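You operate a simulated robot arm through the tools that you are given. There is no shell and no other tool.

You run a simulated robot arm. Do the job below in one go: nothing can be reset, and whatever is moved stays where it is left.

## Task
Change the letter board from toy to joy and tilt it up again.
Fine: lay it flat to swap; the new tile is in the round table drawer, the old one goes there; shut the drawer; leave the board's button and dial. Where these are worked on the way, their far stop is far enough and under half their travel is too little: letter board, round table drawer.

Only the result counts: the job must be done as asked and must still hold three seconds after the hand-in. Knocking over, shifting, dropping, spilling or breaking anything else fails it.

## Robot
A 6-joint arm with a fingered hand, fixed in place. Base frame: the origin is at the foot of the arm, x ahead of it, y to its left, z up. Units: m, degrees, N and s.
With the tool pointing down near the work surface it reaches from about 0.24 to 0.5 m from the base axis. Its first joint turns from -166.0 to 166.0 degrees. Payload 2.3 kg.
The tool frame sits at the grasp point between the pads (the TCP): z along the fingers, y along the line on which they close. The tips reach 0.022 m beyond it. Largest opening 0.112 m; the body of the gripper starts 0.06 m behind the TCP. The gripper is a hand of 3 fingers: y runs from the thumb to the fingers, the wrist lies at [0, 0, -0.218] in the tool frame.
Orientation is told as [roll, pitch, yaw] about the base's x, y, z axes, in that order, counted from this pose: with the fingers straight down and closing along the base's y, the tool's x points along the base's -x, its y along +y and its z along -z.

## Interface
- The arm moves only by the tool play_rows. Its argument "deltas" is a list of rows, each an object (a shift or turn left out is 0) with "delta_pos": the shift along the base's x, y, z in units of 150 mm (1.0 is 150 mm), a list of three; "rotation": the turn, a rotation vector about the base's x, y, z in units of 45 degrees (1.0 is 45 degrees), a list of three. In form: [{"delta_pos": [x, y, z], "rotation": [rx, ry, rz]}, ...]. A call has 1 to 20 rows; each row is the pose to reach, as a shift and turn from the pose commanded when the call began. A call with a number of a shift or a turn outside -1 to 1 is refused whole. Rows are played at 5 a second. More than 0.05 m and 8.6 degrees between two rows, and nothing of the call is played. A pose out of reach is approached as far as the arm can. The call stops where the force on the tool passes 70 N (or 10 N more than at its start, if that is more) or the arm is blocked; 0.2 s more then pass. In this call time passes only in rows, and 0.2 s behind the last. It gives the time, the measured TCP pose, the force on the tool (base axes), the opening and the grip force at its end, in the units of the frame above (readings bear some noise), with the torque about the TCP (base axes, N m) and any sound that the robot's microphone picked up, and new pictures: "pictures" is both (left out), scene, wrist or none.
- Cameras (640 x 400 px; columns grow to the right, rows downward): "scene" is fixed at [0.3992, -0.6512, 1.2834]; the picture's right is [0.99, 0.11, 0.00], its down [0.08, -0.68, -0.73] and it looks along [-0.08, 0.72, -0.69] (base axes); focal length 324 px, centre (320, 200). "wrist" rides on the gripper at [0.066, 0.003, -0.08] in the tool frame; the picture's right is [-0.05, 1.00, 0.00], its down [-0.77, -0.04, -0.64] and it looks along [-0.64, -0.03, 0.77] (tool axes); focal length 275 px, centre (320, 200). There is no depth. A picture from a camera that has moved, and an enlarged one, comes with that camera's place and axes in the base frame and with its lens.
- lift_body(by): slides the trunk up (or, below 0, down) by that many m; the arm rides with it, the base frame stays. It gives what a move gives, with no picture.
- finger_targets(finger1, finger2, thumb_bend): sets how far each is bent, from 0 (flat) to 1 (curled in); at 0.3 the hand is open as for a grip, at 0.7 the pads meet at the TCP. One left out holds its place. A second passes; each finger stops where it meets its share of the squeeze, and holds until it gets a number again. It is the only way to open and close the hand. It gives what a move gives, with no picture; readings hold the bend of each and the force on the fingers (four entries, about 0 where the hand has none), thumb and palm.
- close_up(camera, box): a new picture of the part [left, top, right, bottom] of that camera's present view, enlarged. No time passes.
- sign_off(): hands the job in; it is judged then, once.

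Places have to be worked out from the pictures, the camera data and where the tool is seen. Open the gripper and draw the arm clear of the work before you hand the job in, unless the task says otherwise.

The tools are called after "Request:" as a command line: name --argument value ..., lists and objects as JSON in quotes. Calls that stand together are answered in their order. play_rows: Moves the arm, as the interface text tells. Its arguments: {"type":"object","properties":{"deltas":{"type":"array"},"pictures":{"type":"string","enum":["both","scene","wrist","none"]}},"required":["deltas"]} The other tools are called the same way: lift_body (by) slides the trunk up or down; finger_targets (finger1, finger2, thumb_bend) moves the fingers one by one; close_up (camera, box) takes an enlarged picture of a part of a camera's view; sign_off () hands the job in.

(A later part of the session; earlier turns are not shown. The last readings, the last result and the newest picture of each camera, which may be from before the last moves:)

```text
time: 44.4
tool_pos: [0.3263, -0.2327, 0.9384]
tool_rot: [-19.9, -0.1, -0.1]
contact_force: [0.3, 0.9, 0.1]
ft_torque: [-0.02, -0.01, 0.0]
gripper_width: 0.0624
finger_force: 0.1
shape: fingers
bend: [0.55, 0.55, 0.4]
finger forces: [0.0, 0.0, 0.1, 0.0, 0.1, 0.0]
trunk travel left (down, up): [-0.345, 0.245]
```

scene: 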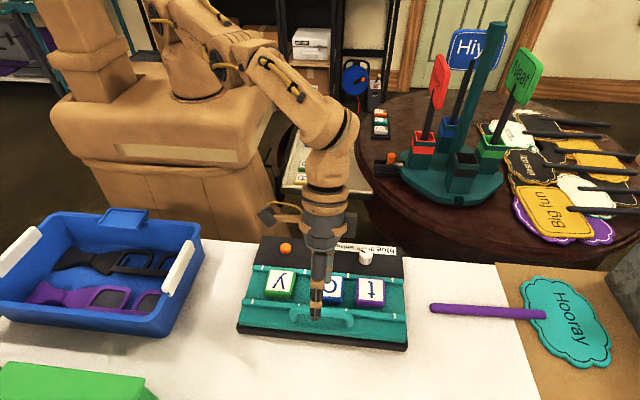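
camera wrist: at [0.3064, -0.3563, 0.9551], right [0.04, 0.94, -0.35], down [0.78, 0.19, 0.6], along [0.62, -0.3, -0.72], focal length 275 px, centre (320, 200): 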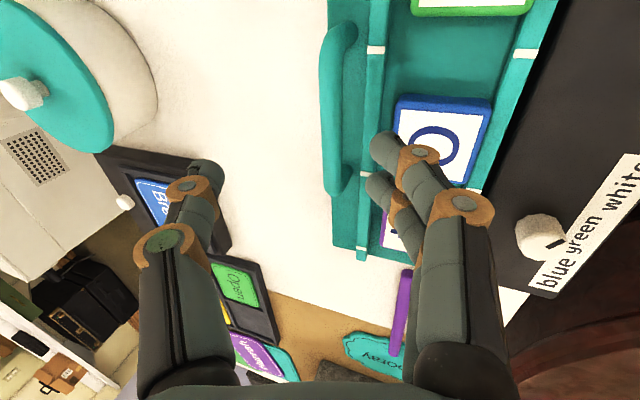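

Now I turn the hand -90° about its own axis so it closes along x for gripping the t tile, in two 45° steps while staying high.

Request:
play_rows --deltas '[{"delta_pos": [0.05, 0, 0.0], "rotation": [0, -0.058, -0.16]}, {"delta_pos": [0.1, 0, 0.0], "rotation": [0, -0.116, -0.32]}, {"delta_pos": [0.15, 0, 0.0], "rotation": [0, -0.174, -0.48]}, {"delta_pos": [0.2, 0, 0.0], "rotation": [0, -0.232, -0.64]}, {"delta_pos": [0.25, 0, 0.0], "rotation": [0, -0.29, -0.8]}, {"delta_pos": [0.3, 0, 0.0], "rotation": [0, -0.342, -0.94]}]' --pictures "none"

Request:
play_rows --deltas '[{"delta_pos": [0.05, 0, 0.0], "rotation": [0, -0.058, -0.16]}, {"delta_pos": [0.1, 0, 0.0], "rotation": [0, -0.116, -0.32]}, {"delta_pos": [0.15, 0, 0.0], "rotation": [0, -0.174, -0.48]}, {"delta_pos": [0.2, 0, 0.0], "rotation": [0, -0.232, -0.64]}, {"delta_pos": [0.25, 0, 0.0], "rotation": [0, -0.29, -0.8]}, {"delta_pos": [0.3, 0, 0.0], "rotation": [0, -0.342, -0.94]}]' --pictures "both"

```text
time: 45.8
tool_pos: [0.3726, -0.2335, 0.9395]
tool_rot: [-14.4, -14.0, -43.4]
contact_force: [1.0, -1.0, -0.2]
ft_torque: [0.02, 0.01, -0.01]
gripper_width: 0.0625
finger_force: 0.0
shape: fingers
bend: [0.55, 0.55, 0.4]
finger forces: [0.0, 0.0, 0.0, 0.1, 0.0, 0.0]
trunk travel left (down, up): [-0.345, 0.245]
```

```text
time: 47.1
tool_pos: [0.4171, -0.2324, 0.9373]
tool_rot: [0.1, -20.0, -90.2]
contact_force: [-0.2, -0.6, 0.3]
ft_torque: [0.02, 0.01, 0.03]
gripper_width: 0.0624
finger_force: 0.1
shape: fingers
bend: [0.55, 0.55, 0.4]
finger forces: [0.0, 0.0, 0.1, 0.0, 0.1, 0.1]
trunk travel left (down, up): [-0.345, 0.245]
camera wrist: at [0.4216, -0.1415, 0.9918], right [1.0, -0.05, 0.02], down [-0.04, -0.51, 0.86], along [-0.03, -0.86, -0.51], focal length 275 px, centre (320, 200)
```

scene: 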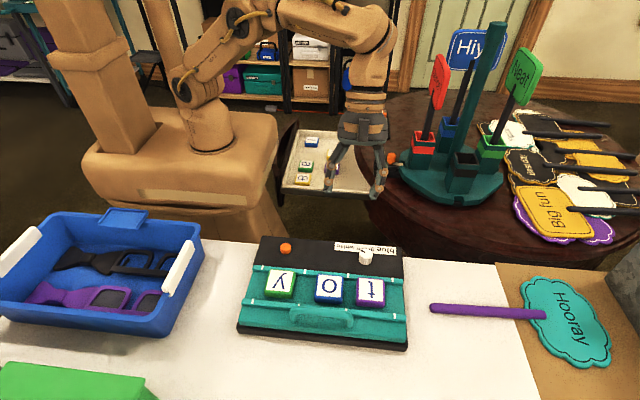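
wrist: 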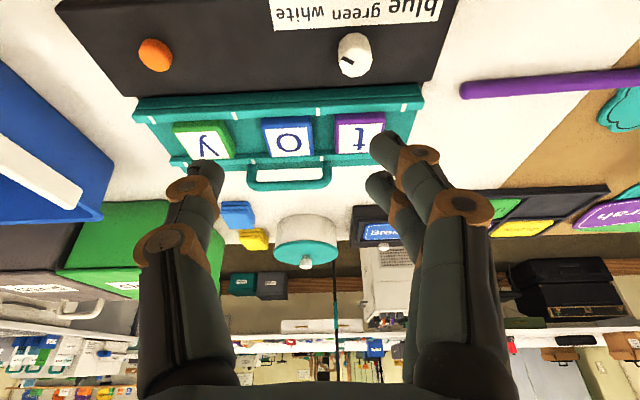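

The board is seen flat with t, o, y visible and the hand can now close along x. I take enlarged views to fix the tile positions.

Request:
close_up --camera "wrist" --box '[130, 20, 450, 220]'

Request:
close_up --camera "scene" --box '[230, 220, 420, 360]'

```text
2.00 times, centred on (290, 120) of wrist
camera zoom: at [0.4216, -0.1415, 0.9918], right [1.0, -0.05, 0.02], down [-0.04, -0.51, 0.86], along [-0.03, -0.86, -0.51], focal length 551 px, centre (380, 360)
```

zoom: 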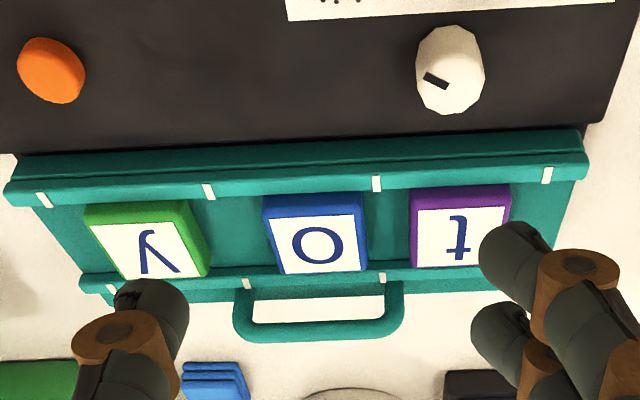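

```text
2.86 times, centred on (325, 290) of scene
camera zoom: at [0.3992, -0.6512, 1.2834], right [0.99, 0.11, 0.0], down [0.08, -0.68, -0.73], along [-0.08, 0.72, -0.69], focal length 924 px, centre (306, -57)
```

zoom: 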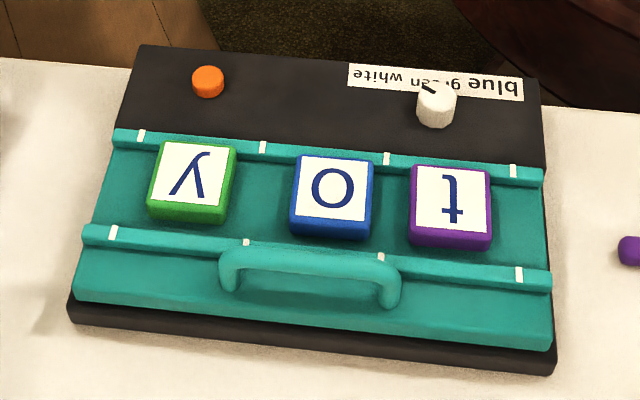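

With the panel flat, t's top centre is at about (0.454, -0.3505, 0.7985), panel surface z≈0.7785, slot from y -0.323 to -0.382. I set the fingers to 0.45 and thumb to 0.5 and move to a hover 8 cm off the tile with a 28°/7° tilt that suits the reach.

Request:
finger_targets --finger1 0.45 --finger2 0.45 --thumb_bend 0.5

Request:
play_rows --deltas '[{"delta_pos": [0.045, -0.125, -0.097], "rotation": [-0.0444, -0.0388, -0.0027]}, {"delta_pos": [0.09, -0.25, -0.194], "rotation": [-0.0887, -0.0776, -0.0054]}, {"delta_pos": [0.135, -0.375, -0.291], "rotation": [-0.133, -0.1163, -0.0081]}, {"delta_pos": [0.18, -0.5, -0.389], "rotation": [-0.1774, -0.1551, -0.0108]}]' --pictures "both"

Request:
close_up --camera "wrist" --box '[160, 20, 480, 220]'

Request:
close_up --camera "scene" --box '[290, 200, 430, 320]'

```text
time: 48.1
tool_pos: [0.4175, -0.2327, 0.9386]
tool_rot: [0.0, -20.1, -90.2]
contact_force: [-0.2, 0.2, 0.1]
ft_torque: [-0.02, 0.04, -0.01]
gripper_width: 0.0616
finger_force: 0.1
shape: fingers
bend: [0.45, 0.45, 0.5]
finger forces: [0.0, 0.0, 0.0, 0.1, 0.0, 0.0]
trunk travel left (down, up): [-0.345, 0.245]
```

```text
time: 49.1
tool_pos: [0.4446, -0.3065, 0.8798]
tool_rot: [7.9, -27.9, -93.9]
contact_force: [0.7, -0.2, 0.7]
ft_torque: [-0.03, 0.01, 0.0]
gripper_width: 0.0623
finger_force: 0.0
shape: fingers
bend: [0.45, 0.45, 0.5]
finger forces: [0.1, 0.0, 0.0, 0.1, 0.0, 0.0]
trunk travel left (down, up): [-0.345, 0.245]
camera wrist: at [0.4434, -0.2097, 0.9201], right [0.99, -0.04, 0.14], down [-0.15, -0.38, 0.91], along [0.02, -0.92, -0.38], focal length 275 px, centre (320, 200)
```

scene: 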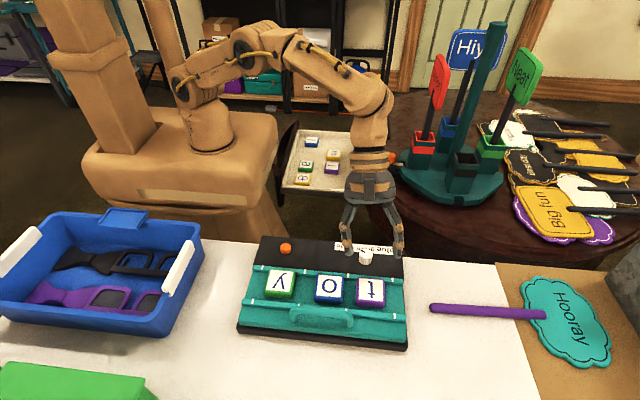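
wrist: 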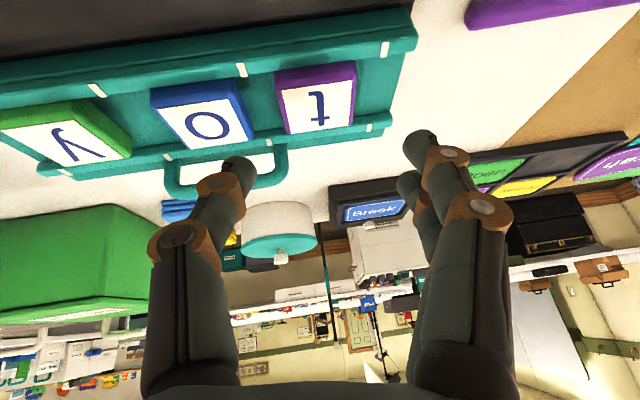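

```text
2.00 times, centred on (320, 120) of wrist
camera zoom: at [0.4434, -0.2097, 0.9201], right [0.99, -0.04, 0.14], down [-0.15, -0.38, 0.91], along [0.02, -0.92, -0.38], focal length 551 px, centre (320, 360)
```

zoom: 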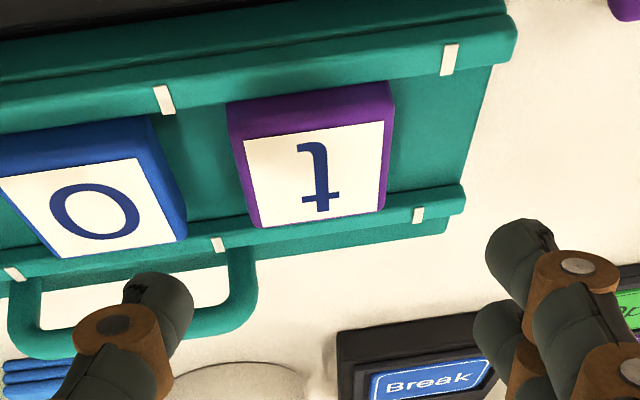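

```text
3.33 times, centred on (360, 260) of scene
camera zoom: at [0.3992, -0.6512, 1.2834], right [0.99, 0.11, 0.0], down [0.08, -0.68, -0.73], along [-0.08, 0.72, -0.69], focal length 1078 px, centre (187, 0)
```

zoom: 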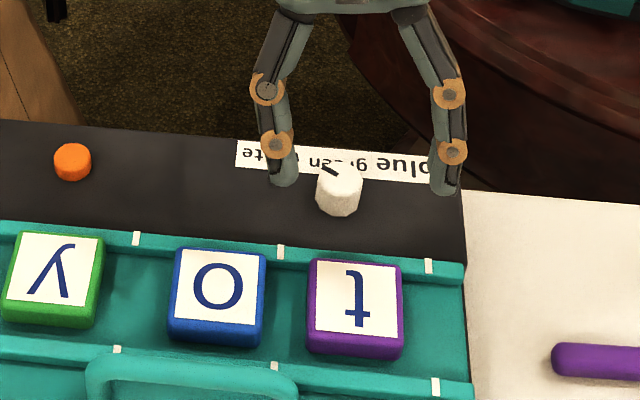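

This view gives t's centre at (0.454, -0.351), matching the earlier estimate to a millimetre. I advance along the finger direction to 3 cm short of the grasp to check the finger and thumb alignment with the gaps.

Request:
play_rows --deltas '[{"delta_pos": [0.01, -0.055, -0.1]}, {"delta_pos": [0.02, -0.11, -0.2]}, {"delta_pos": [0.031, -0.166, -0.299]}]' --pictures "wrist"

Request:
close_up --camera "wrist" --box '[160, 20, 480, 220]'

Request:
close_up --camera "scene" --box '[310, 220, 430, 320]'

```text
time: 50.0
tool_pos: [0.4486, -0.3321, 0.8348]
tool_rot: [7.9, -27.8, -93.9]
contact_force: [-0.3, -0.8, -1.0]
ft_torque: [-0.04, 0.0, 0.02]
gripper_width: 0.0623
finger_force: 0.0
shape: fingers
bend: [0.45, 0.45, 0.5]
finger forces: [0.0, 0.0, 0.0, 0.1, 0.0, 0.0]
trunk travel left (down, up): [-0.345, 0.245]
camera wrist: at [0.4481, -0.236, 0.8747], right [0.99, -0.04, 0.14], down [-0.15, -0.38, 0.91], along [0.02, -0.92, -0.38], focal length 275 px, centre (320, 200)
```

wrist: 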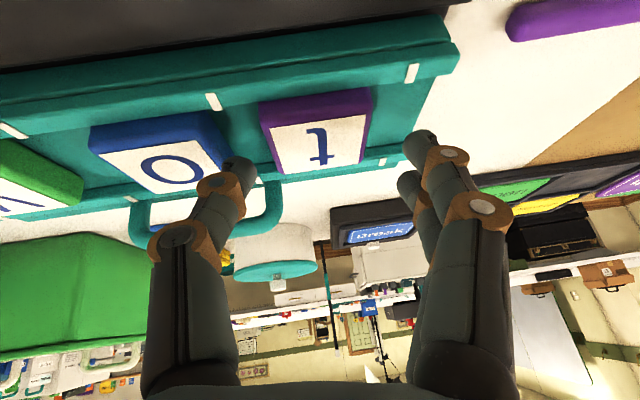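

```text
2.00 times, centred on (320, 120) of wrist
camera zoom: at [0.4481, -0.236, 0.8747], right [0.99, -0.04, 0.14], down [-0.15, -0.38, 0.91], along [0.02, -0.92, -0.38], focal length 551 px, centre (320, 360)
```

zoom: 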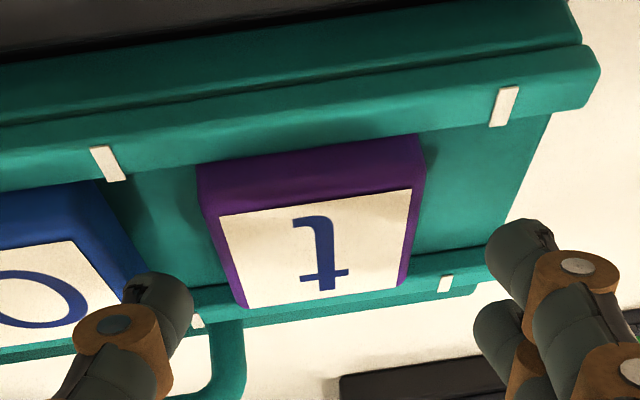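

```text
4.00 times, centred on (370, 270) of scene
camera zoom: at [0.3992, -0.6512, 1.2834], right [0.99, 0.11, 0.0], down [0.08, -0.68, -0.73], along [-0.08, 0.72, -0.69], focal length 1294 px, centre (120, -80)
```

zoom: 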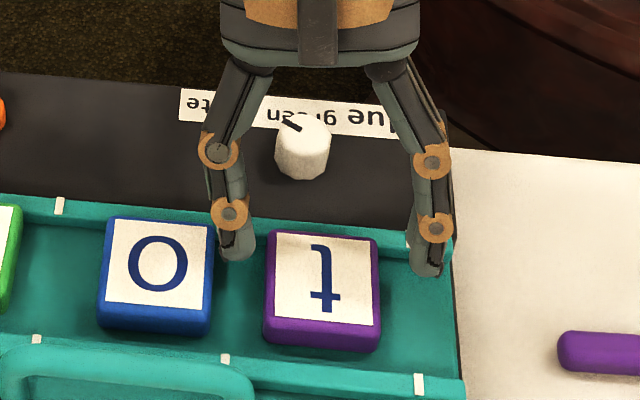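

The thumb is lined up with the middle of the gap between o and t, and the fingers are clear of t's outer side. I go the remaining 2.8 cm in.

Request:
play_rows --deltas '[{"delta_pos": [0.007, -0.03, -0.055]}, {"delta_pos": [0.014, -0.06, -0.11]}, {"delta_pos": [0.02, -0.088, -0.164]}]' --pictures "wrist"

Request:
close_up --camera "wrist" --box '[160, 20, 480, 220]'

Request:
close_up --camera "scene" --box '[310, 220, 430, 320]'

```text
time: 50.8
tool_pos: [0.4515, -0.3451, 0.8137]
tool_rot: [8.2, -28.0, -93.8]
contact_force: [-0.7, 2.5, 17.5]
ft_torque: [-0.09, 0.66, -0.1]
gripper_width: 0.0614
finger_force: 8.9
shape: fingers
bend: [0.45, 0.45, 0.51]
finger forces: [0.0, 0.1, 0.0, 0.0, 18.0, 0.0]
trunk travel left (down, up): [-0.345, 0.245]
camera wrist: at [0.4501, -0.2482, 0.8541], right [0.99, -0.04, 0.15], down [-0.15, -0.38, 0.91], along [0.02, -0.92, -0.38], focal length 275 px, centre (320, 200)
```

wrist: 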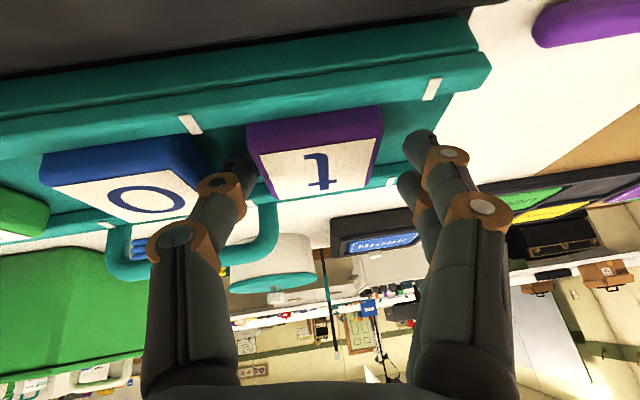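

```text
2.00 times, centred on (320, 120) of wrist
camera zoom: at [0.4501, -0.2482, 0.8541], right [0.99, -0.04, 0.15], down [-0.15, -0.38, 0.91], along [0.02, -0.92, -0.38], focal length 551 px, centre (320, 360)
```

zoom: 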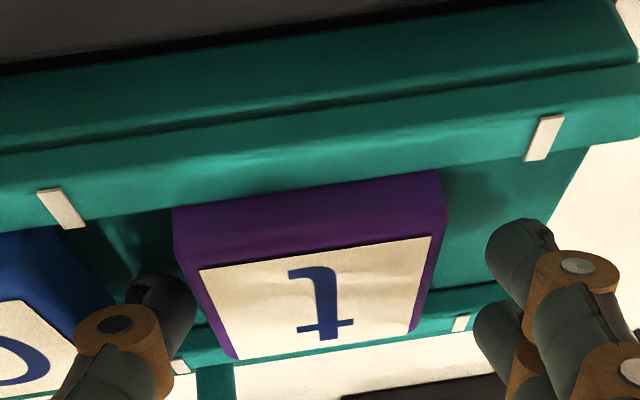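

```text
4.00 times, centred on (370, 270) of scene
camera zoom: at [0.3992, -0.6512, 1.2834], right [0.99, 0.11, 0.0], down [0.08, -0.68, -0.73], along [-0.08, 0.72, -0.69], focal length 1294 px, centre (120, -80)
```

zoom: 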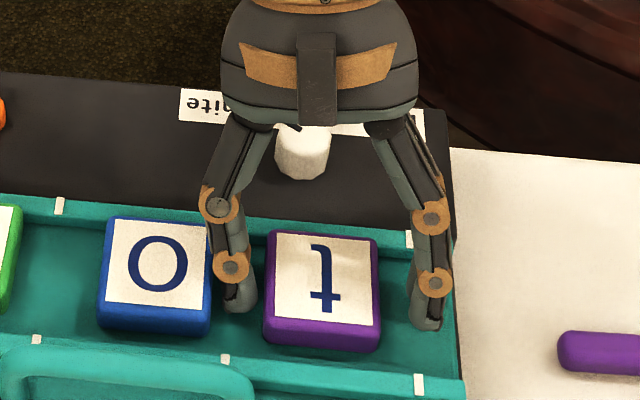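

The thumb tip is pressing on the panel (18 N), so it is deep enough. I back off about 4 mm to unload it before gripping.

Request:
play_rows --deltas '[{"delta_pos": [-0.003, 0.013, 0.026]}, {"delta_pos": [-0.003, 0.013, 0.026]}]' --pictures "none"

```text
time: 51.4
tool_pos: [0.4517, -0.3434, 0.8136]
tool_rot: [7.9, -27.6, -93.9]
contact_force: [0.8, 0.0, 4.0]
ft_torque: [-0.04, 0.13, -0.01]
gripper_width: 0.0614
finger_force: 2.3
shape: fingers
bend: [0.45, 0.45, 0.5]
finger forces: [0.1, 0.0, 0.1, 0.0, 3.8, 0.0]
trunk travel left (down, up): [-0.345, 0.245]
```

Request:
play_rows --deltas '[{"delta_pos": [-0.001, 0.006, 0.012]}]' --pictures "none"

Request:
finger_targets --finger1 0.6 --finger2 0.6 --thumb_bend 0.6

Request:
close_up --camera "wrist" --box '[160, 20, 480, 220]'

Request:
close_up --camera "scene" --box '[310, 220, 430, 320]'

```text
time: 51.8
tool_pos: [0.4507, -0.343, 0.8156]
tool_rot: [8.0, -27.7, -93.8]
contact_force: [0.1, 0.0, -0.1]
ft_torque: [-0.02, 0.01, -0.02]
gripper_width: 0.0616
finger_force: 0.1
shape: fingers
bend: [0.45, 0.45, 0.5]
finger forces: [0.1, 0.0, 0.1, 0.1, 0.1, 0.0]
trunk travel left (down, up): [-0.345, 0.245]
```

```text
time: 52.8
tool_pos: [0.4502, -0.3439, 0.8159]
tool_rot: [8.1, -27.8, -93.7]
contact_force: [1.4, -0.5, 2.7]
ft_torque: [-0.12, -0.09, -0.01]
gripper_width: 0.0436
finger_force: 7.4
shape: fingers
bend: [0.53, 0.57, 0.58]
finger forces: [4.2, 4.4, 0.1, 0.1, 4.7, 0.1]
trunk travel left (down, up): [-0.345, 0.245]
```

```text
2.00 times, centred on (320, 120) of wrist
camera zoom: at [0.4505, -0.2463, 0.8567], right [0.99, -0.04, 0.14], down [-0.15, -0.38, 0.91], along [0.02, -0.92, -0.38], focal length 551 px, centre (320, 360)
```

zoom: 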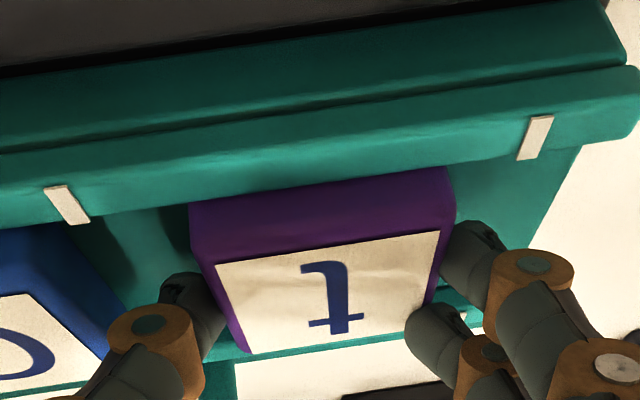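

```text
4.00 times, centred on (370, 270) of scene
camera zoom: at [0.3992, -0.6512, 1.2834], right [0.99, 0.11, 0.0], down [0.08, -0.68, -0.73], along [-0.08, 0.72, -0.69], focal length 1294 px, centre (120, -80)
```

zoom: 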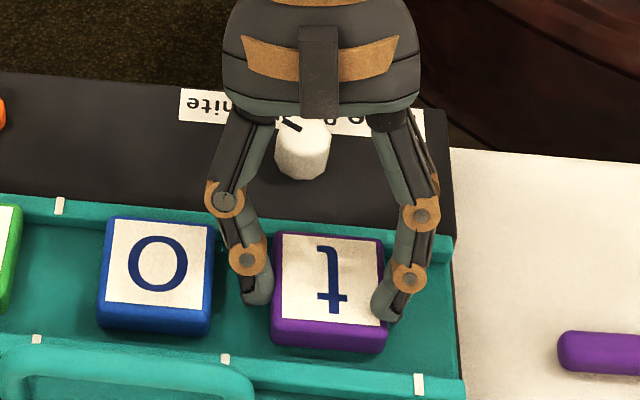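

All three contacts hold the t tile at about 4–5 N each. I lift straight up 4 cm and check it comes along.

Request:
play_rows --deltas '[{"delta_pos": [0, 0, 0.05]}, {"delta_pos": [0, 0, 0.11]}, {"delta_pos": [0, 0, 0.18]}, {"delta_pos": [0, 0, 0.28]}]' --pictures "wrist"

Request:
close_up --camera "scene" --box '[270, 190, 430, 320]'

```text
time: 53.8
tool_pos: [0.4511, -0.3433, 0.8575]
tool_rot: [7.8, -27.6, -93.8]
contact_force: [-0.5, -0.5, -1.0]
ft_torque: [0.04, 0.02, -0.01]
gripper_width: 0.0439
finger_force: 5.7
shape: fingers
bend: [0.53, 0.57, 0.57]
finger forces: [3.8, 1.9, 0.0, 0.0, 5.4, 0.1]
trunk travel left (down, up): [-0.345, 0.245]
camera wrist: at [0.4499, -0.2459, 0.8997], right [0.99, -0.04, 0.14], down [-0.15, -0.38, 0.91], along [0.02, -0.92, -0.38], focal length 275 px, centre (320, 200)
```

wrist: 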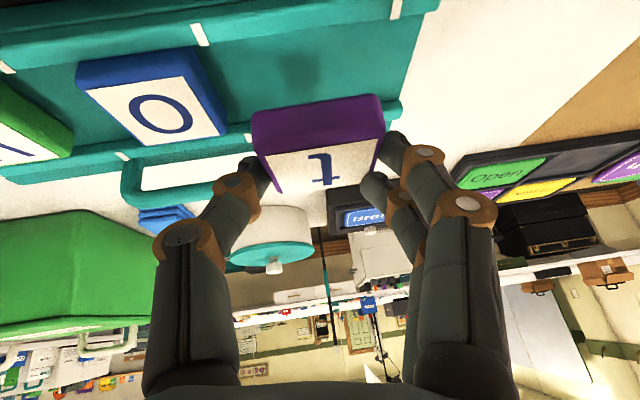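

```text
3.08 times, centred on (350, 255) of scene
camera zoom: at [0.3992, -0.6512, 1.2834], right [0.99, 0.11, 0.0], down [0.08, -0.68, -0.73], along [-0.08, 0.72, -0.69], focal length 995 px, centre (228, 31)
```

zoom: 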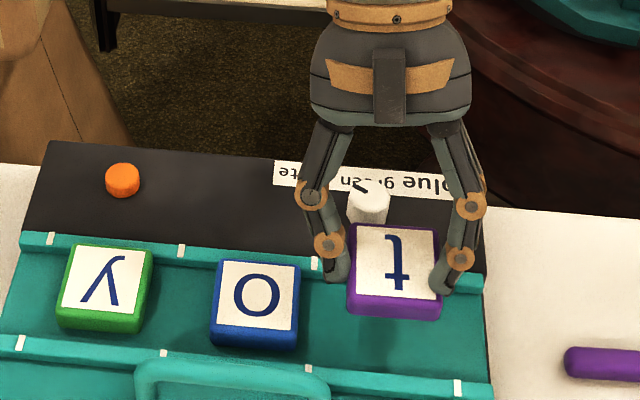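

The t tile is held securely. I lift and retract it from the board first, then swing toward the drawer while turning the hand +180° about z in 45° steps (so it ends closing along x there, leaning from the -y side).

Request:
play_rows --deltas '[{"delta_pos": [-0.015, 0.05, 0.15]}, {"delta_pos": [-0.03, 0.15, 0.3]}, {"delta_pos": [-0.05, 0.28, 0.45]}, {"delta_pos": [-0.075, 0.42, 0.6]}]' --pictures "none"

Request:
play_rows --deltas '[{"delta_pos": [-0.06, 0.15, 0], "rotation": [0, 0, 0.16]}, {"delta_pos": [-0.12, 0.3, 0], "rotation": [0, 0, 0.33]}, {"delta_pos": [-0.19, 0.45, 0], "rotation": [0, 0, 0.5]}, {"delta_pos": [-0.26, 0.6, 0], "rotation": [0, 0, 0.67]}, {"delta_pos": [-0.33, 0.77, 0], "rotation": [0, 0, 0.84]}, {"delta_pos": [-0.4, 0.93, 0], "rotation": [0, 0, 1.0]}]' --pictures "wrist"

```text
time: 54.8
tool_pos: [0.4415, -0.2783, 0.9468]
tool_rot: [7.9, -27.7, -93.7]
contact_force: [0.5, 0.0, -0.4]
ft_torque: [-0.02, -0.01, 0.01]
gripper_width: 0.0434
finger_force: 5.3
shape: fingers
bend: [0.54, 0.57, 0.57]
finger forces: [3.8, 1.8, 0.0, 0.1, 5.5, 0.1]
trunk travel left (down, up): [-0.345, 0.245]
```

```text
time: 56.1
tool_pos: [0.3797, -0.1388, 0.9481]
tool_rot: [7.9, -27.8, -48.5]
contact_force: [0.4, -0.5, 0.2]
ft_torque: [0.01, -0.01, 0.01]
gripper_width: 0.0433
finger_force: 4.9
shape: fingers
bend: [0.54, 0.57, 0.57]
finger forces: [3.9, 1.4, 0.0, 0.0, 5.1, 0.0]
trunk travel left (down, up): [-0.345, 0.245]
camera wrist: at [0.3119, -0.0718, 0.9895], right [0.73, 0.67, 0.14], down [0.17, -0.38, 0.91], along [0.67, -0.64, -0.38], focal length 275 px, centre (320, 200)
```

wrist: 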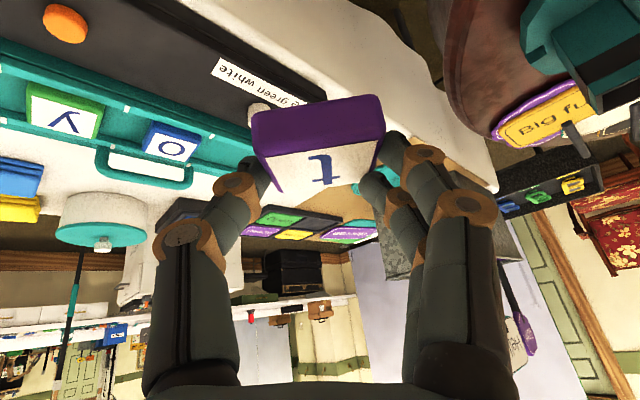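

The tile is still firmly held. I continue the swing: next 45° steps to above the drawer area.

Request:
play_rows --deltas '[{"delta_pos": [0.0, 0.15, 0], "rotation": [0, 0, 0.16]}, {"delta_pos": [0.0, 0.3, 0], "rotation": [0, 0, 0.33]}, {"delta_pos": [0.0, 0.45, 0], "rotation": [0, 0, 0.5]}, {"delta_pos": [0.0, 0.6, 0], "rotation": [0, 0, 0.67]}, {"delta_pos": [0.0, 0.77, 0], "rotation": [0, 0, 0.84]}, {"delta_pos": [0.0, 0.93, 0], "rotation": [0, 0, 1.0]}]' --pictures "none"

Request:
play_rows --deltas '[{"delta_pos": [-0.01, 0.15, 0], "rotation": [0, 0, 0.16]}, {"delta_pos": [-0.02, 0.3, 0], "rotation": [0, 0, 0.33]}, {"delta_pos": [-0.04, 0.45, 0], "rotation": [0, 0, 0.5]}, {"delta_pos": [-0.06, 0.6, 0], "rotation": [0, 0, 0.67]}, {"delta_pos": [-0.07, 0.77, 0], "rotation": [0, 0, 0.84]}, {"delta_pos": [-0.07, 0.93, 0], "rotation": [0, 0, 1.0]}]' --pictures "none"

Request:
play_rows --deltas '[{"delta_pos": [-0.11, 0.12, 0], "rotation": [0, 0, 0.16]}, {"delta_pos": [-0.22, 0.24, 0], "rotation": [0, 0, 0.33]}, {"delta_pos": [-0.33, 0.36, 0], "rotation": [0, 0, 0.5]}, {"delta_pos": [-0.44, 0.48, 0], "rotation": [0, 0, 0.67]}, {"delta_pos": [-0.56, 0.6, 0], "rotation": [0, 0, 0.84]}, {"delta_pos": [-0.67, 0.73, 0], "rotation": [0, 0, 1.0]}]' --pictures "both"

```text
time: 57.5
tool_pos: [0.3803, -0.0009, 0.9474]
tool_rot: [7.9, -27.7, -3.7]
contact_force: [0.4, 0.3, -1.0]
ft_torque: [0.0, -0.01, -0.01]
gripper_width: 0.0434
finger_force: 4.9
shape: fingers
bend: [0.54, 0.58, 0.57]
finger forces: [4.0, 1.3, 0.0, 0.0, 5.1, 0.0]
trunk travel left (down, up): [-0.345, 0.245]
```

```text
time: 59.0
tool_pos: [0.3707, 0.14, 0.9473]
tool_rot: [7.9, -27.7, 41.3]
contact_force: [0.4, 0.2, -0.2]
ft_torque: [0.01, -0.03, -0.01]
gripper_width: 0.0434
finger_force: 5.0
shape: fingers
bend: [0.54, 0.58, 0.57]
finger forces: [3.9, 1.2, 0.0, 0.0, 5.0, 0.1]
trunk travel left (down, up): [-0.345, 0.245]
```

```text
time: 60.4
tool_pos: [0.2528, 0.2719, 0.9556]
tool_rot: [7.6, -27.3, 86.0]
contact_force: [-0.6, 0.6, 0.8]
ft_torque: [-0.01, -0.02, 0.0]
gripper_width: 0.0436
finger_force: 5.2
shape: fingers
bend: [0.54, 0.58, 0.57]
finger forces: [3.9, 1.2, 0.0, 0.1, 5.1, 0.0]
out of reach, approached as far as the arm can: row 4, 5, 6
trunk travel left (down, up): [-0.345, 0.245]
camera wrist: at [0.255, 0.1779, 0.9978], right [-0.99, 0.05, 0.14], down [0.15, 0.39, 0.91], along [-0.01, 0.92, -0.39], focal length 275 px, centre (320, 200)
```

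scene: 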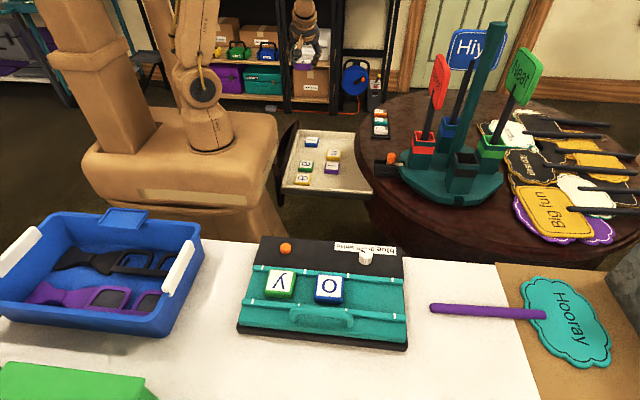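
wrist: 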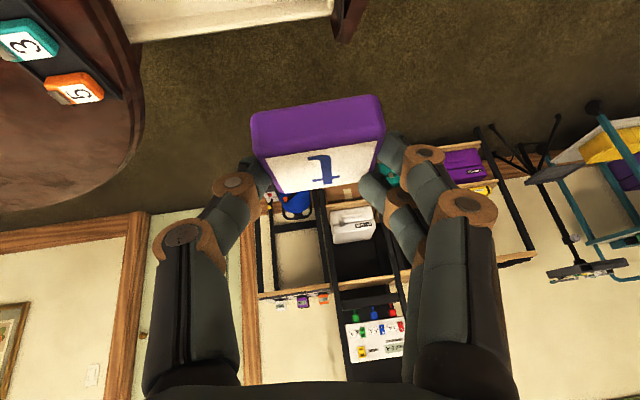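

The arm strayed a bit from the commanded pose at this height, so I step down 10 cm and see where it settles; the tile is still well held and above free air.

Request:
play_rows --deltas '[{"delta_pos": [0, 0.0, -0.17]}, {"delta_pos": [0, 0, -0.34]}, {"delta_pos": [0, 0, -0.5]}, {"delta_pos": [0, 0, -0.67]}]' --pictures "wrist"

```text
time: 61.4
tool_pos: [0.2445, 0.3048, 0.878]
tool_rot: [7.5, -26.7, 85.9]
contact_force: [-0.3, -0.2, 0.1]
ft_torque: [0.02, -0.03, -0.02]
gripper_width: 0.0431
finger_force: 4.6
shape: fingers
bend: [0.54, 0.58, 0.57]
finger forces: [3.7, 1.1, 0.1, 0.0, 4.9, 0.0]
out of reach, approached as far as the arm can: row 1, 2, 3, 4
trunk travel left (down, up): [-0.345, 0.245]
camera wrist: at [0.2452, 0.2103, 0.9218], right [-0.99, 0.06, 0.14], down [0.15, 0.4, 0.9], along [0.0, 0.91, -0.4], focal length 275 px, centre (320, 200)
```

wrist: 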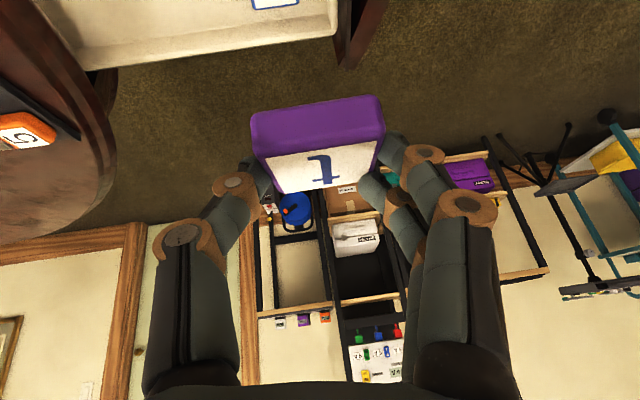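

The wrist hits a joint limit in this orientation. A better choice is the +90° orientation (hand leaning from -x), with the free spot near (0.335, 0.375) in the drawer's back-left corner, which has the same arm geometry as at the board. I turn back in two 45° steps and head there.

Request:
play_rows --deltas '[{"delta_pos": [0.1, -0.1, 0.1], "rotation": [0, 0, -0.16]}, {"delta_pos": [0.2, -0.2, 0.2], "rotation": [0, 0, -0.33]}, {"delta_pos": [0.3, -0.3, 0.3], "rotation": [0, 0, -0.5]}, {"delta_pos": [0.4, -0.35, 0.35], "rotation": [0, 0, -0.67]}, {"delta_pos": [0.5, -0.35, 0.4], "rotation": [0, 0, -0.84]}, {"delta_pos": [0.55, -0.35, 0.45], "rotation": [0, 0, -1.0]}]' --pictures "none"

Request:
play_rows --deltas '[{"delta_pos": [0, 0.08, 0], "rotation": [0, 0, -0.16]}, {"delta_pos": [0, 0.16, 0], "rotation": [0, 0, -0.33]}, {"delta_pos": [0, 0.24, 0], "rotation": [0, 0, -0.5]}, {"delta_pos": [0, 0.32, 0], "rotation": [0, 0, -0.67]}, {"delta_pos": [0, 0.4, 0], "rotation": [0, 0, -0.84]}, {"delta_pos": [0, 0.5, 0], "rotation": [0, 0, -1.0]}]' --pictures "both"

```text
time: 62.8
tool_pos: [0.3264, 0.253, 0.9467]
tool_rot: [8.0, -27.7, 41.1]
contact_force: [0.9, 0.1, -0.1]
ft_torque: [0.01, 0.01, 0.0]
gripper_width: 0.0433
finger_force: 4.6
shape: fingers
bend: [0.54, 0.58, 0.57]
finger forces: [3.7, 1.1, 0.0, 0.0, 4.8, 0.0]
trunk travel left (down, up): [-0.345, 0.245]
```

```text
time: 64.2
tool_pos: [0.326, 0.3278, 0.9464]
tool_rot: [7.9, -27.8, -3.9]
contact_force: [0.0, -0.4, 0.0]
ft_torque: [0.01, -0.01, 0.01]
gripper_width: 0.0432
finger_force: 4.7
shape: fingers
bend: [0.54, 0.58, 0.57]
finger forces: [3.9, 1.0, 0.1, 0.1, 4.9, 0.1]
trunk travel left (down, up): [-0.345, 0.245]
camera wrist: at [0.2295, 0.3274, 0.9872], right [0.04, 0.99, 0.14], down [0.38, -0.15, 0.91], along [0.92, 0.01, -0.38], focal length 275 px, centre (320, 200)
```

scene: 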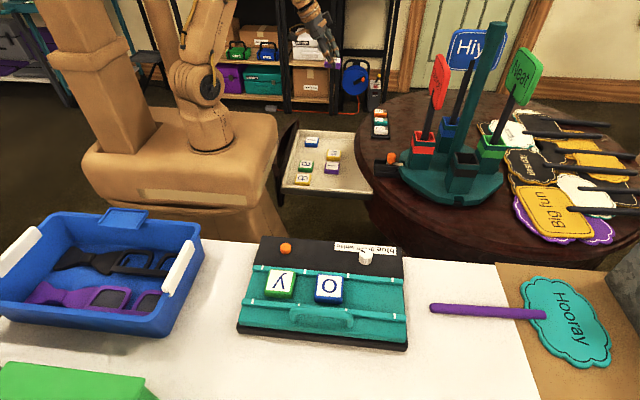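
wrist: 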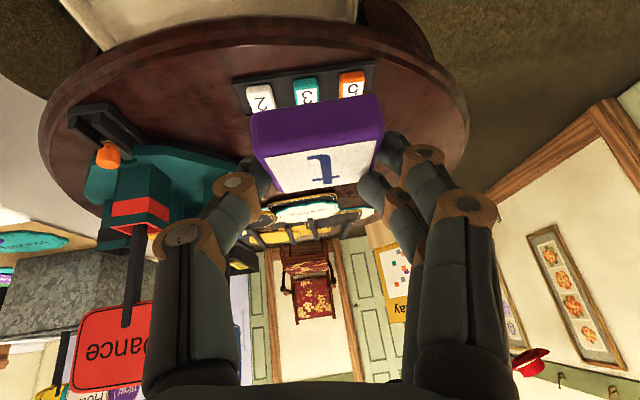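

The arm is comfortable here. I move to (0.324, 0.37) and descend toward the drawer in stages, keeping clear of the rim.

Request:
play_rows --deltas '[{"delta_pos": [-0.01, 0.09, -0.2]}, {"delta_pos": [-0.01, 0.18, -0.45]}, {"delta_pos": [-0.01, 0.28, -0.7]}, {"delta_pos": [-0.01, 0.28, -0.95]}]' --pictures "both"

Request:
close_up --camera "scene" --box '[250, 80, 400, 220]'

```text
time: 65.2
tool_pos: [0.3231, 0.3684, 0.8053]
tool_rot: [8.0, -27.6, -3.8]
contact_force: [0.9, 0.1, -0.4]
ft_torque: [-0.02, -0.01, -0.01]
gripper_width: 0.043
finger_force: 4.6
shape: fingers
bend: [0.54, 0.58, 0.57]
finger forces: [3.7, 1.1, 0.0, 0.0, 4.7, 0.0]
trunk travel left (down, up): [-0.345, 0.245]
camera wrist: at [0.2279, 0.3673, 0.8463], right [0.04, 0.99, 0.14], down [0.38, -0.15, 0.91], along [0.92, 0.02, -0.38], focal length 275 px, centre (320, 200)
```

scene: 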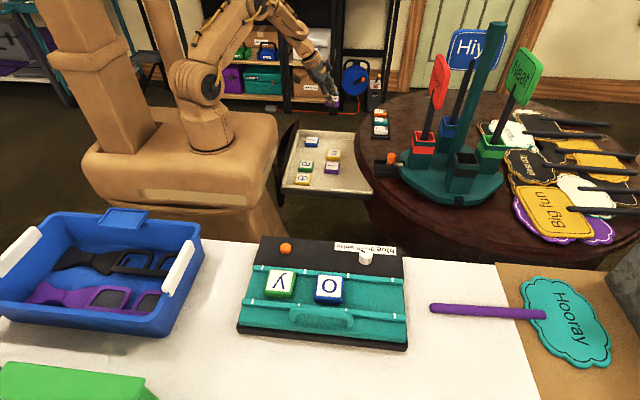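
wrist: 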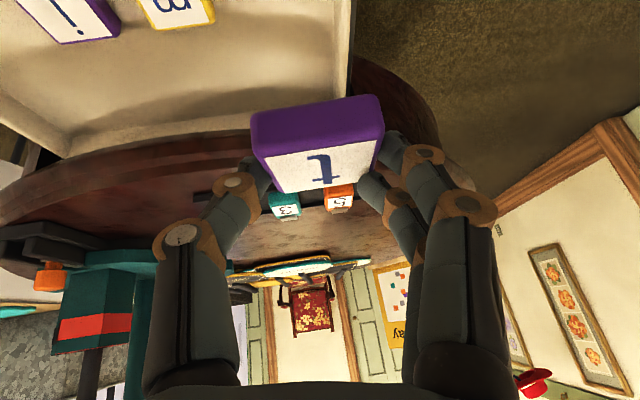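

```text
2.86 times, centred on (325, 150) of scene
camera zoom: at [0.3992, -0.6512, 1.2834], right [0.99, 0.11, 0.0], down [0.08, -0.68, -0.73], along [-0.08, 0.72, -0.69], focal length 924 px, centre (306, 343)
```

zoom: 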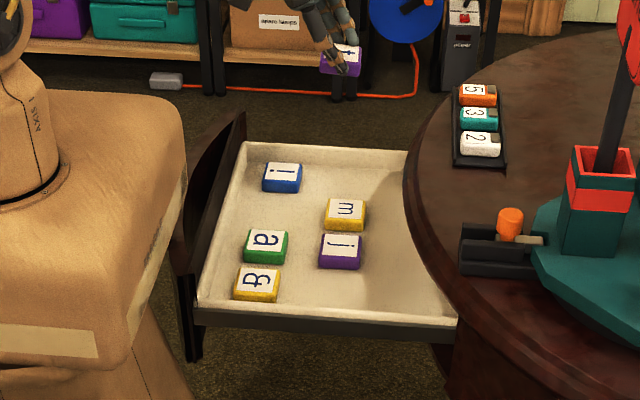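

The wall of the drawer is at y≈0.413 and m's near edge at y≈0.316, so I'll set t down centred at about (0.325, 0.364). I descend to about 2 cm above the drawer floor level first.

Request:
play_rows --deltas '[{"delta_pos": [-0.03, -0.04, -0.25]}, {"delta_pos": [-0.06, -0.069, -0.5]}, {"delta_pos": [-0.06, -0.069, -0.75]}, {"delta_pos": [-0.06, -0.069, -0.96]}]' --pictures "both"

Request:
close_up --camera "scene" --box '[270, 100, 390, 210]'

Request:
close_up --camera "wrist" --box '[160, 20, 480, 220]'

```text
time: 66.2
tool_pos: [0.3158, 0.3577, 0.6587]
tool_rot: [7.9, -27.6, -3.8]
contact_force: [0.2, -0.9, -0.4]
ft_torque: [-0.01, -0.01, 0.0]
gripper_width: 0.043
finger_force: 4.2
shape: fingers
bend: [0.54, 0.6, 0.57]
finger forces: [4.2, 0.0, 0.0, 0.0, 4.2, 0.0]
trunk travel left (down, up): [-0.345, 0.245]
camera wrist: at [0.2203, 0.3578, 0.7001], right [0.04, 0.99, 0.14], down [0.38, -0.15, 0.91], along [0.92, 0.02, -0.38], focal length 275 px, centre (320, 200)
```

scene: 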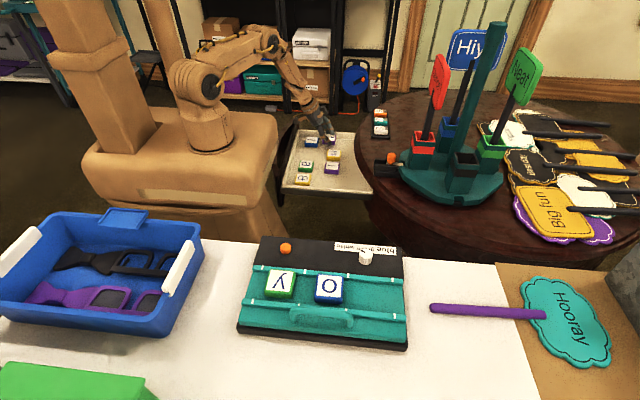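
wrist: 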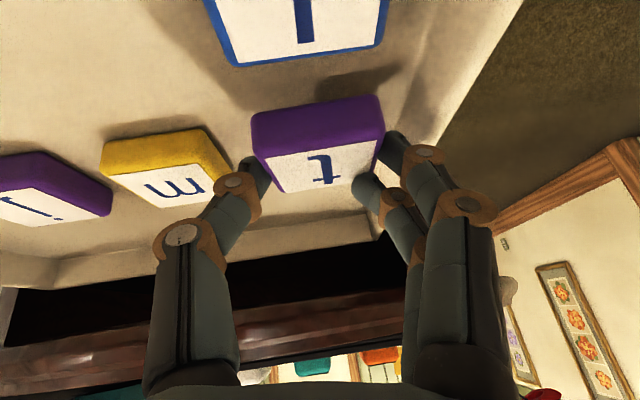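

```text
3.64 times, centred on (330, 155) of scene
camera zoom: at [0.3992, -0.6512, 1.2834], right [0.99, 0.11, 0.0], down [0.08, -0.68, -0.73], along [-0.08, 0.72, -0.69], focal length 1176 px, centre (284, 364)
```

zoom: 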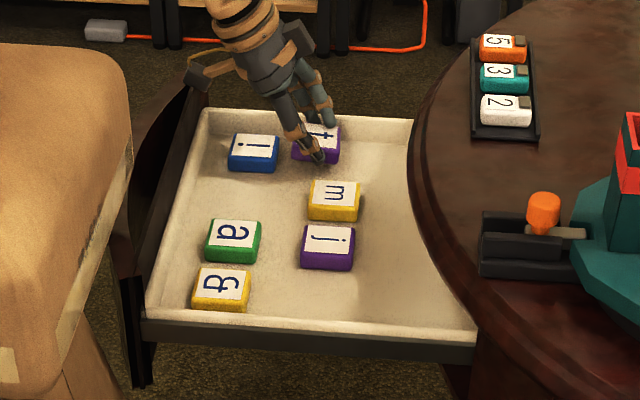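

```text
2.00 times, centred on (320, 120) of wrist
camera zoom: at [0.2203, 0.3578, 0.7001], right [0.04, 0.99, 0.14], down [0.38, -0.15, 0.91], along [0.92, 0.02, -0.38], focal length 551 px, centre (320, 360)
```

zoom: 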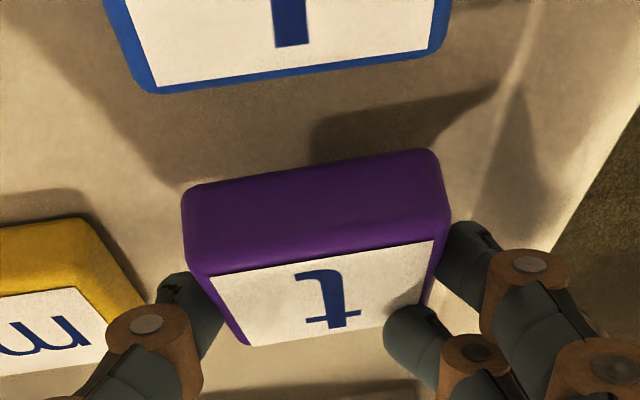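

The tile hovers about 2 cm above the floor at the chosen spot, clear of i and m. I lower gently until I feel the floor.

Request:
play_rows --deltas '[{"delta_pos": [0, 0, -0.04]}, {"delta_pos": [0, 0, -0.08]}, {"delta_pos": [0, 0, -0.115]}]' --pictures "none"

Request:
play_rows --deltas '[{"delta_pos": [0, 0, -0.015]}, {"delta_pos": [0, 0, -0.025]}]' --pictures "wrist"

```text
time: 67.0
tool_pos: [0.3151, 0.3577, 0.6444]
tool_rot: [8.1, -27.8, -3.8]
contact_force: [0.1, 0.8, 7.4]
ft_torque: [0.21, -0.19, 0.03]
gripper_width: 0.0431
finger_force: 10.2
shape: fingers
bend: [0.54, 0.62, 0.57]
finger forces: [4.5, 10.6, 0.1, 0.1, 4.1, 0.0]
trunk travel left (down, up): [-0.345, 0.245]
```

```text
time: 67.5
tool_pos: [0.3146, 0.3572, 0.6427]
tool_rot: [8.4, -28.1, -4.0]
contact_force: [-0.3, 1.1, 34.1]
ft_torque: [0.71, -0.56, -0.03]
gripper_width: 0.0428
finger_force: 20.9
shape: fingers
bend: [0.54, 0.67, 0.58]
finger forces: [4.8, 30.6, 0.1, 0.0, 4.8, 0.1]
trunk travel left (down, up): [-0.345, 0.245]
camera wrist: at [0.2189, 0.3568, 0.6832], right [0.04, 0.99, 0.15], down [0.38, -0.15, 0.91], along [0.92, 0.02, -0.38], focal length 275 px, centre (320, 200)
```

wrist: 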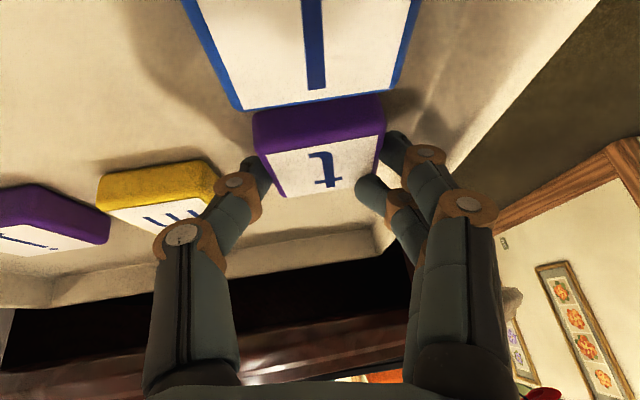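

The tile has touched the floor and finger 2, lying over its top edge, is now pressing on it. I back up 4 mm to unload and then open the hand moderately.

Request:
play_rows --deltas '[{"delta_pos": [0, 0, 0.02]}, {"delta_pos": [0, 0, 0.025]}]' --pictures "none"

Request:
finger_targets --finger1 0.47 --finger2 0.47 --thumb_bend 0.49

Request:
close_up --camera "wrist" --box '[100, 0, 500, 260]'

Request:
close_up --camera "scene" --box '[270, 100, 390, 210]'

```text
time: 68.2
tool_pos: [0.3133, 0.3583, 0.6436]
tool_rot: [8.0, -27.7, -3.7]
contact_force: [-1.4, 0.8, 16.5]
ft_torque: [0.39, -0.32, 0.01]
gripper_width: 0.0432
finger_force: 13.1
shape: fingers
bend: [0.54, 0.65, 0.58]
finger forces: [4.8, 17.1, 0.0, 0.0, 4.2, 0.1]
trunk travel left (down, up): [-0.345, 0.245]
```

```text
time: 69.2
tool_pos: [0.3135, 0.3585, 0.6428]
tool_rot: [7.9, -27.8, -3.8]
contact_force: [-0.5, -0.7, 0.2]
ft_torque: [-0.01, 0.02, 0.03]
gripper_width: 0.0584
finger_force: 1.0
shape: fingers
bend: [0.49, 0.47, 0.49]
finger forces: [1.8, 0.0, 0.0, 0.0, 0.0, 0.1]
trunk travel left (down, up): [-0.345, 0.245]
```

```text
1.54 times, centred on (300, 130) of wrist
camera zoom: at [0.2195, 0.3575, 0.6838], right [0.04, 0.99, 0.14], down [0.38, -0.15, 0.91], along [0.92, 0.02, -0.38], focal length 424 px, centre (351, 308)
```

zoom: 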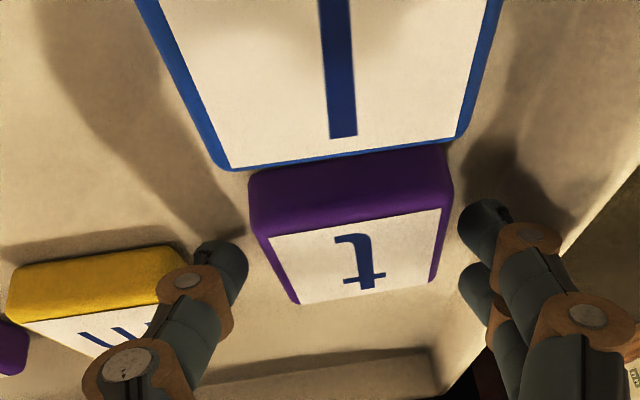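

```text
3.64 times, centred on (330, 155) of scene
camera zoom: at [0.3992, -0.6512, 1.2834], right [0.99, 0.11, 0.0], down [0.08, -0.68, -0.73], along [-0.08, 0.72, -0.69], focal length 1176 px, centre (284, 364)
```

zoom: 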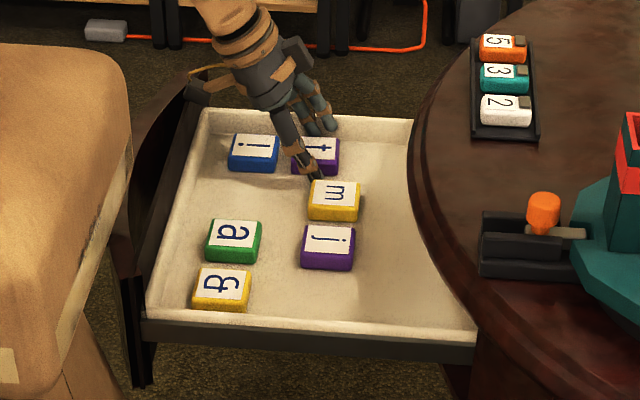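

t lies flat in the drawer beside i, upright like the others, and the hand is open around it. I lift straight up and look.

Request:
play_rows --deltas '[{"delta_pos": [0, 0, 0.1]}, {"delta_pos": [0, 0, 0.25]}, {"delta_pos": [0, 0, 0.45]}, {"delta_pos": [0, 0, 0.7]}]' --pictures "both"

Request:
close_up --camera "scene" --box '[270, 100, 390, 210]'

```text
time: 70.2
tool_pos: [0.3146, 0.3556, 0.7492]
tool_rot: [7.9, -27.7, -3.8]
contact_force: [-0.1, -1.2, 0.2]
ft_torque: [0.02, 0.0, 0.03]
gripper_width: 0.0608
finger_force: 0.0
shape: fingers
bend: [0.47, 0.47, 0.49]
finger forces: [0.0, 0.0, 0.0, 0.1, 0.0, 0.0]
trunk travel left (down, up): [-0.345, 0.245]
camera wrist: at [0.2196, 0.3554, 0.7909], right [0.04, 0.99, 0.14], down [0.38, -0.15, 0.91], along [0.92, 0.02, -0.38], focal length 275 px, centre (320, 200)
```

scene: 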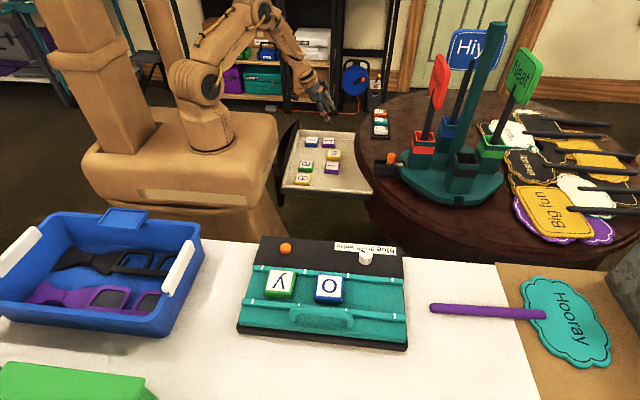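
wrist: 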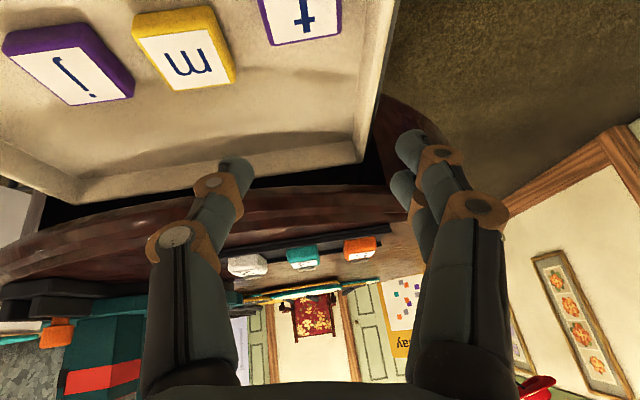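

```text
3.64 times, centred on (330, 155) of scene
camera zoom: at [0.3992, -0.6512, 1.2834], right [0.99, 0.11, 0.0], down [0.08, -0.68, -0.73], along [-0.08, 0.72, -0.69], focal length 1176 px, centre (284, 364)
```

zoom: 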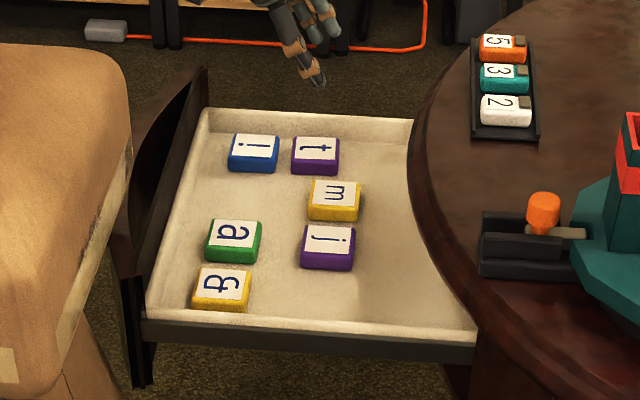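

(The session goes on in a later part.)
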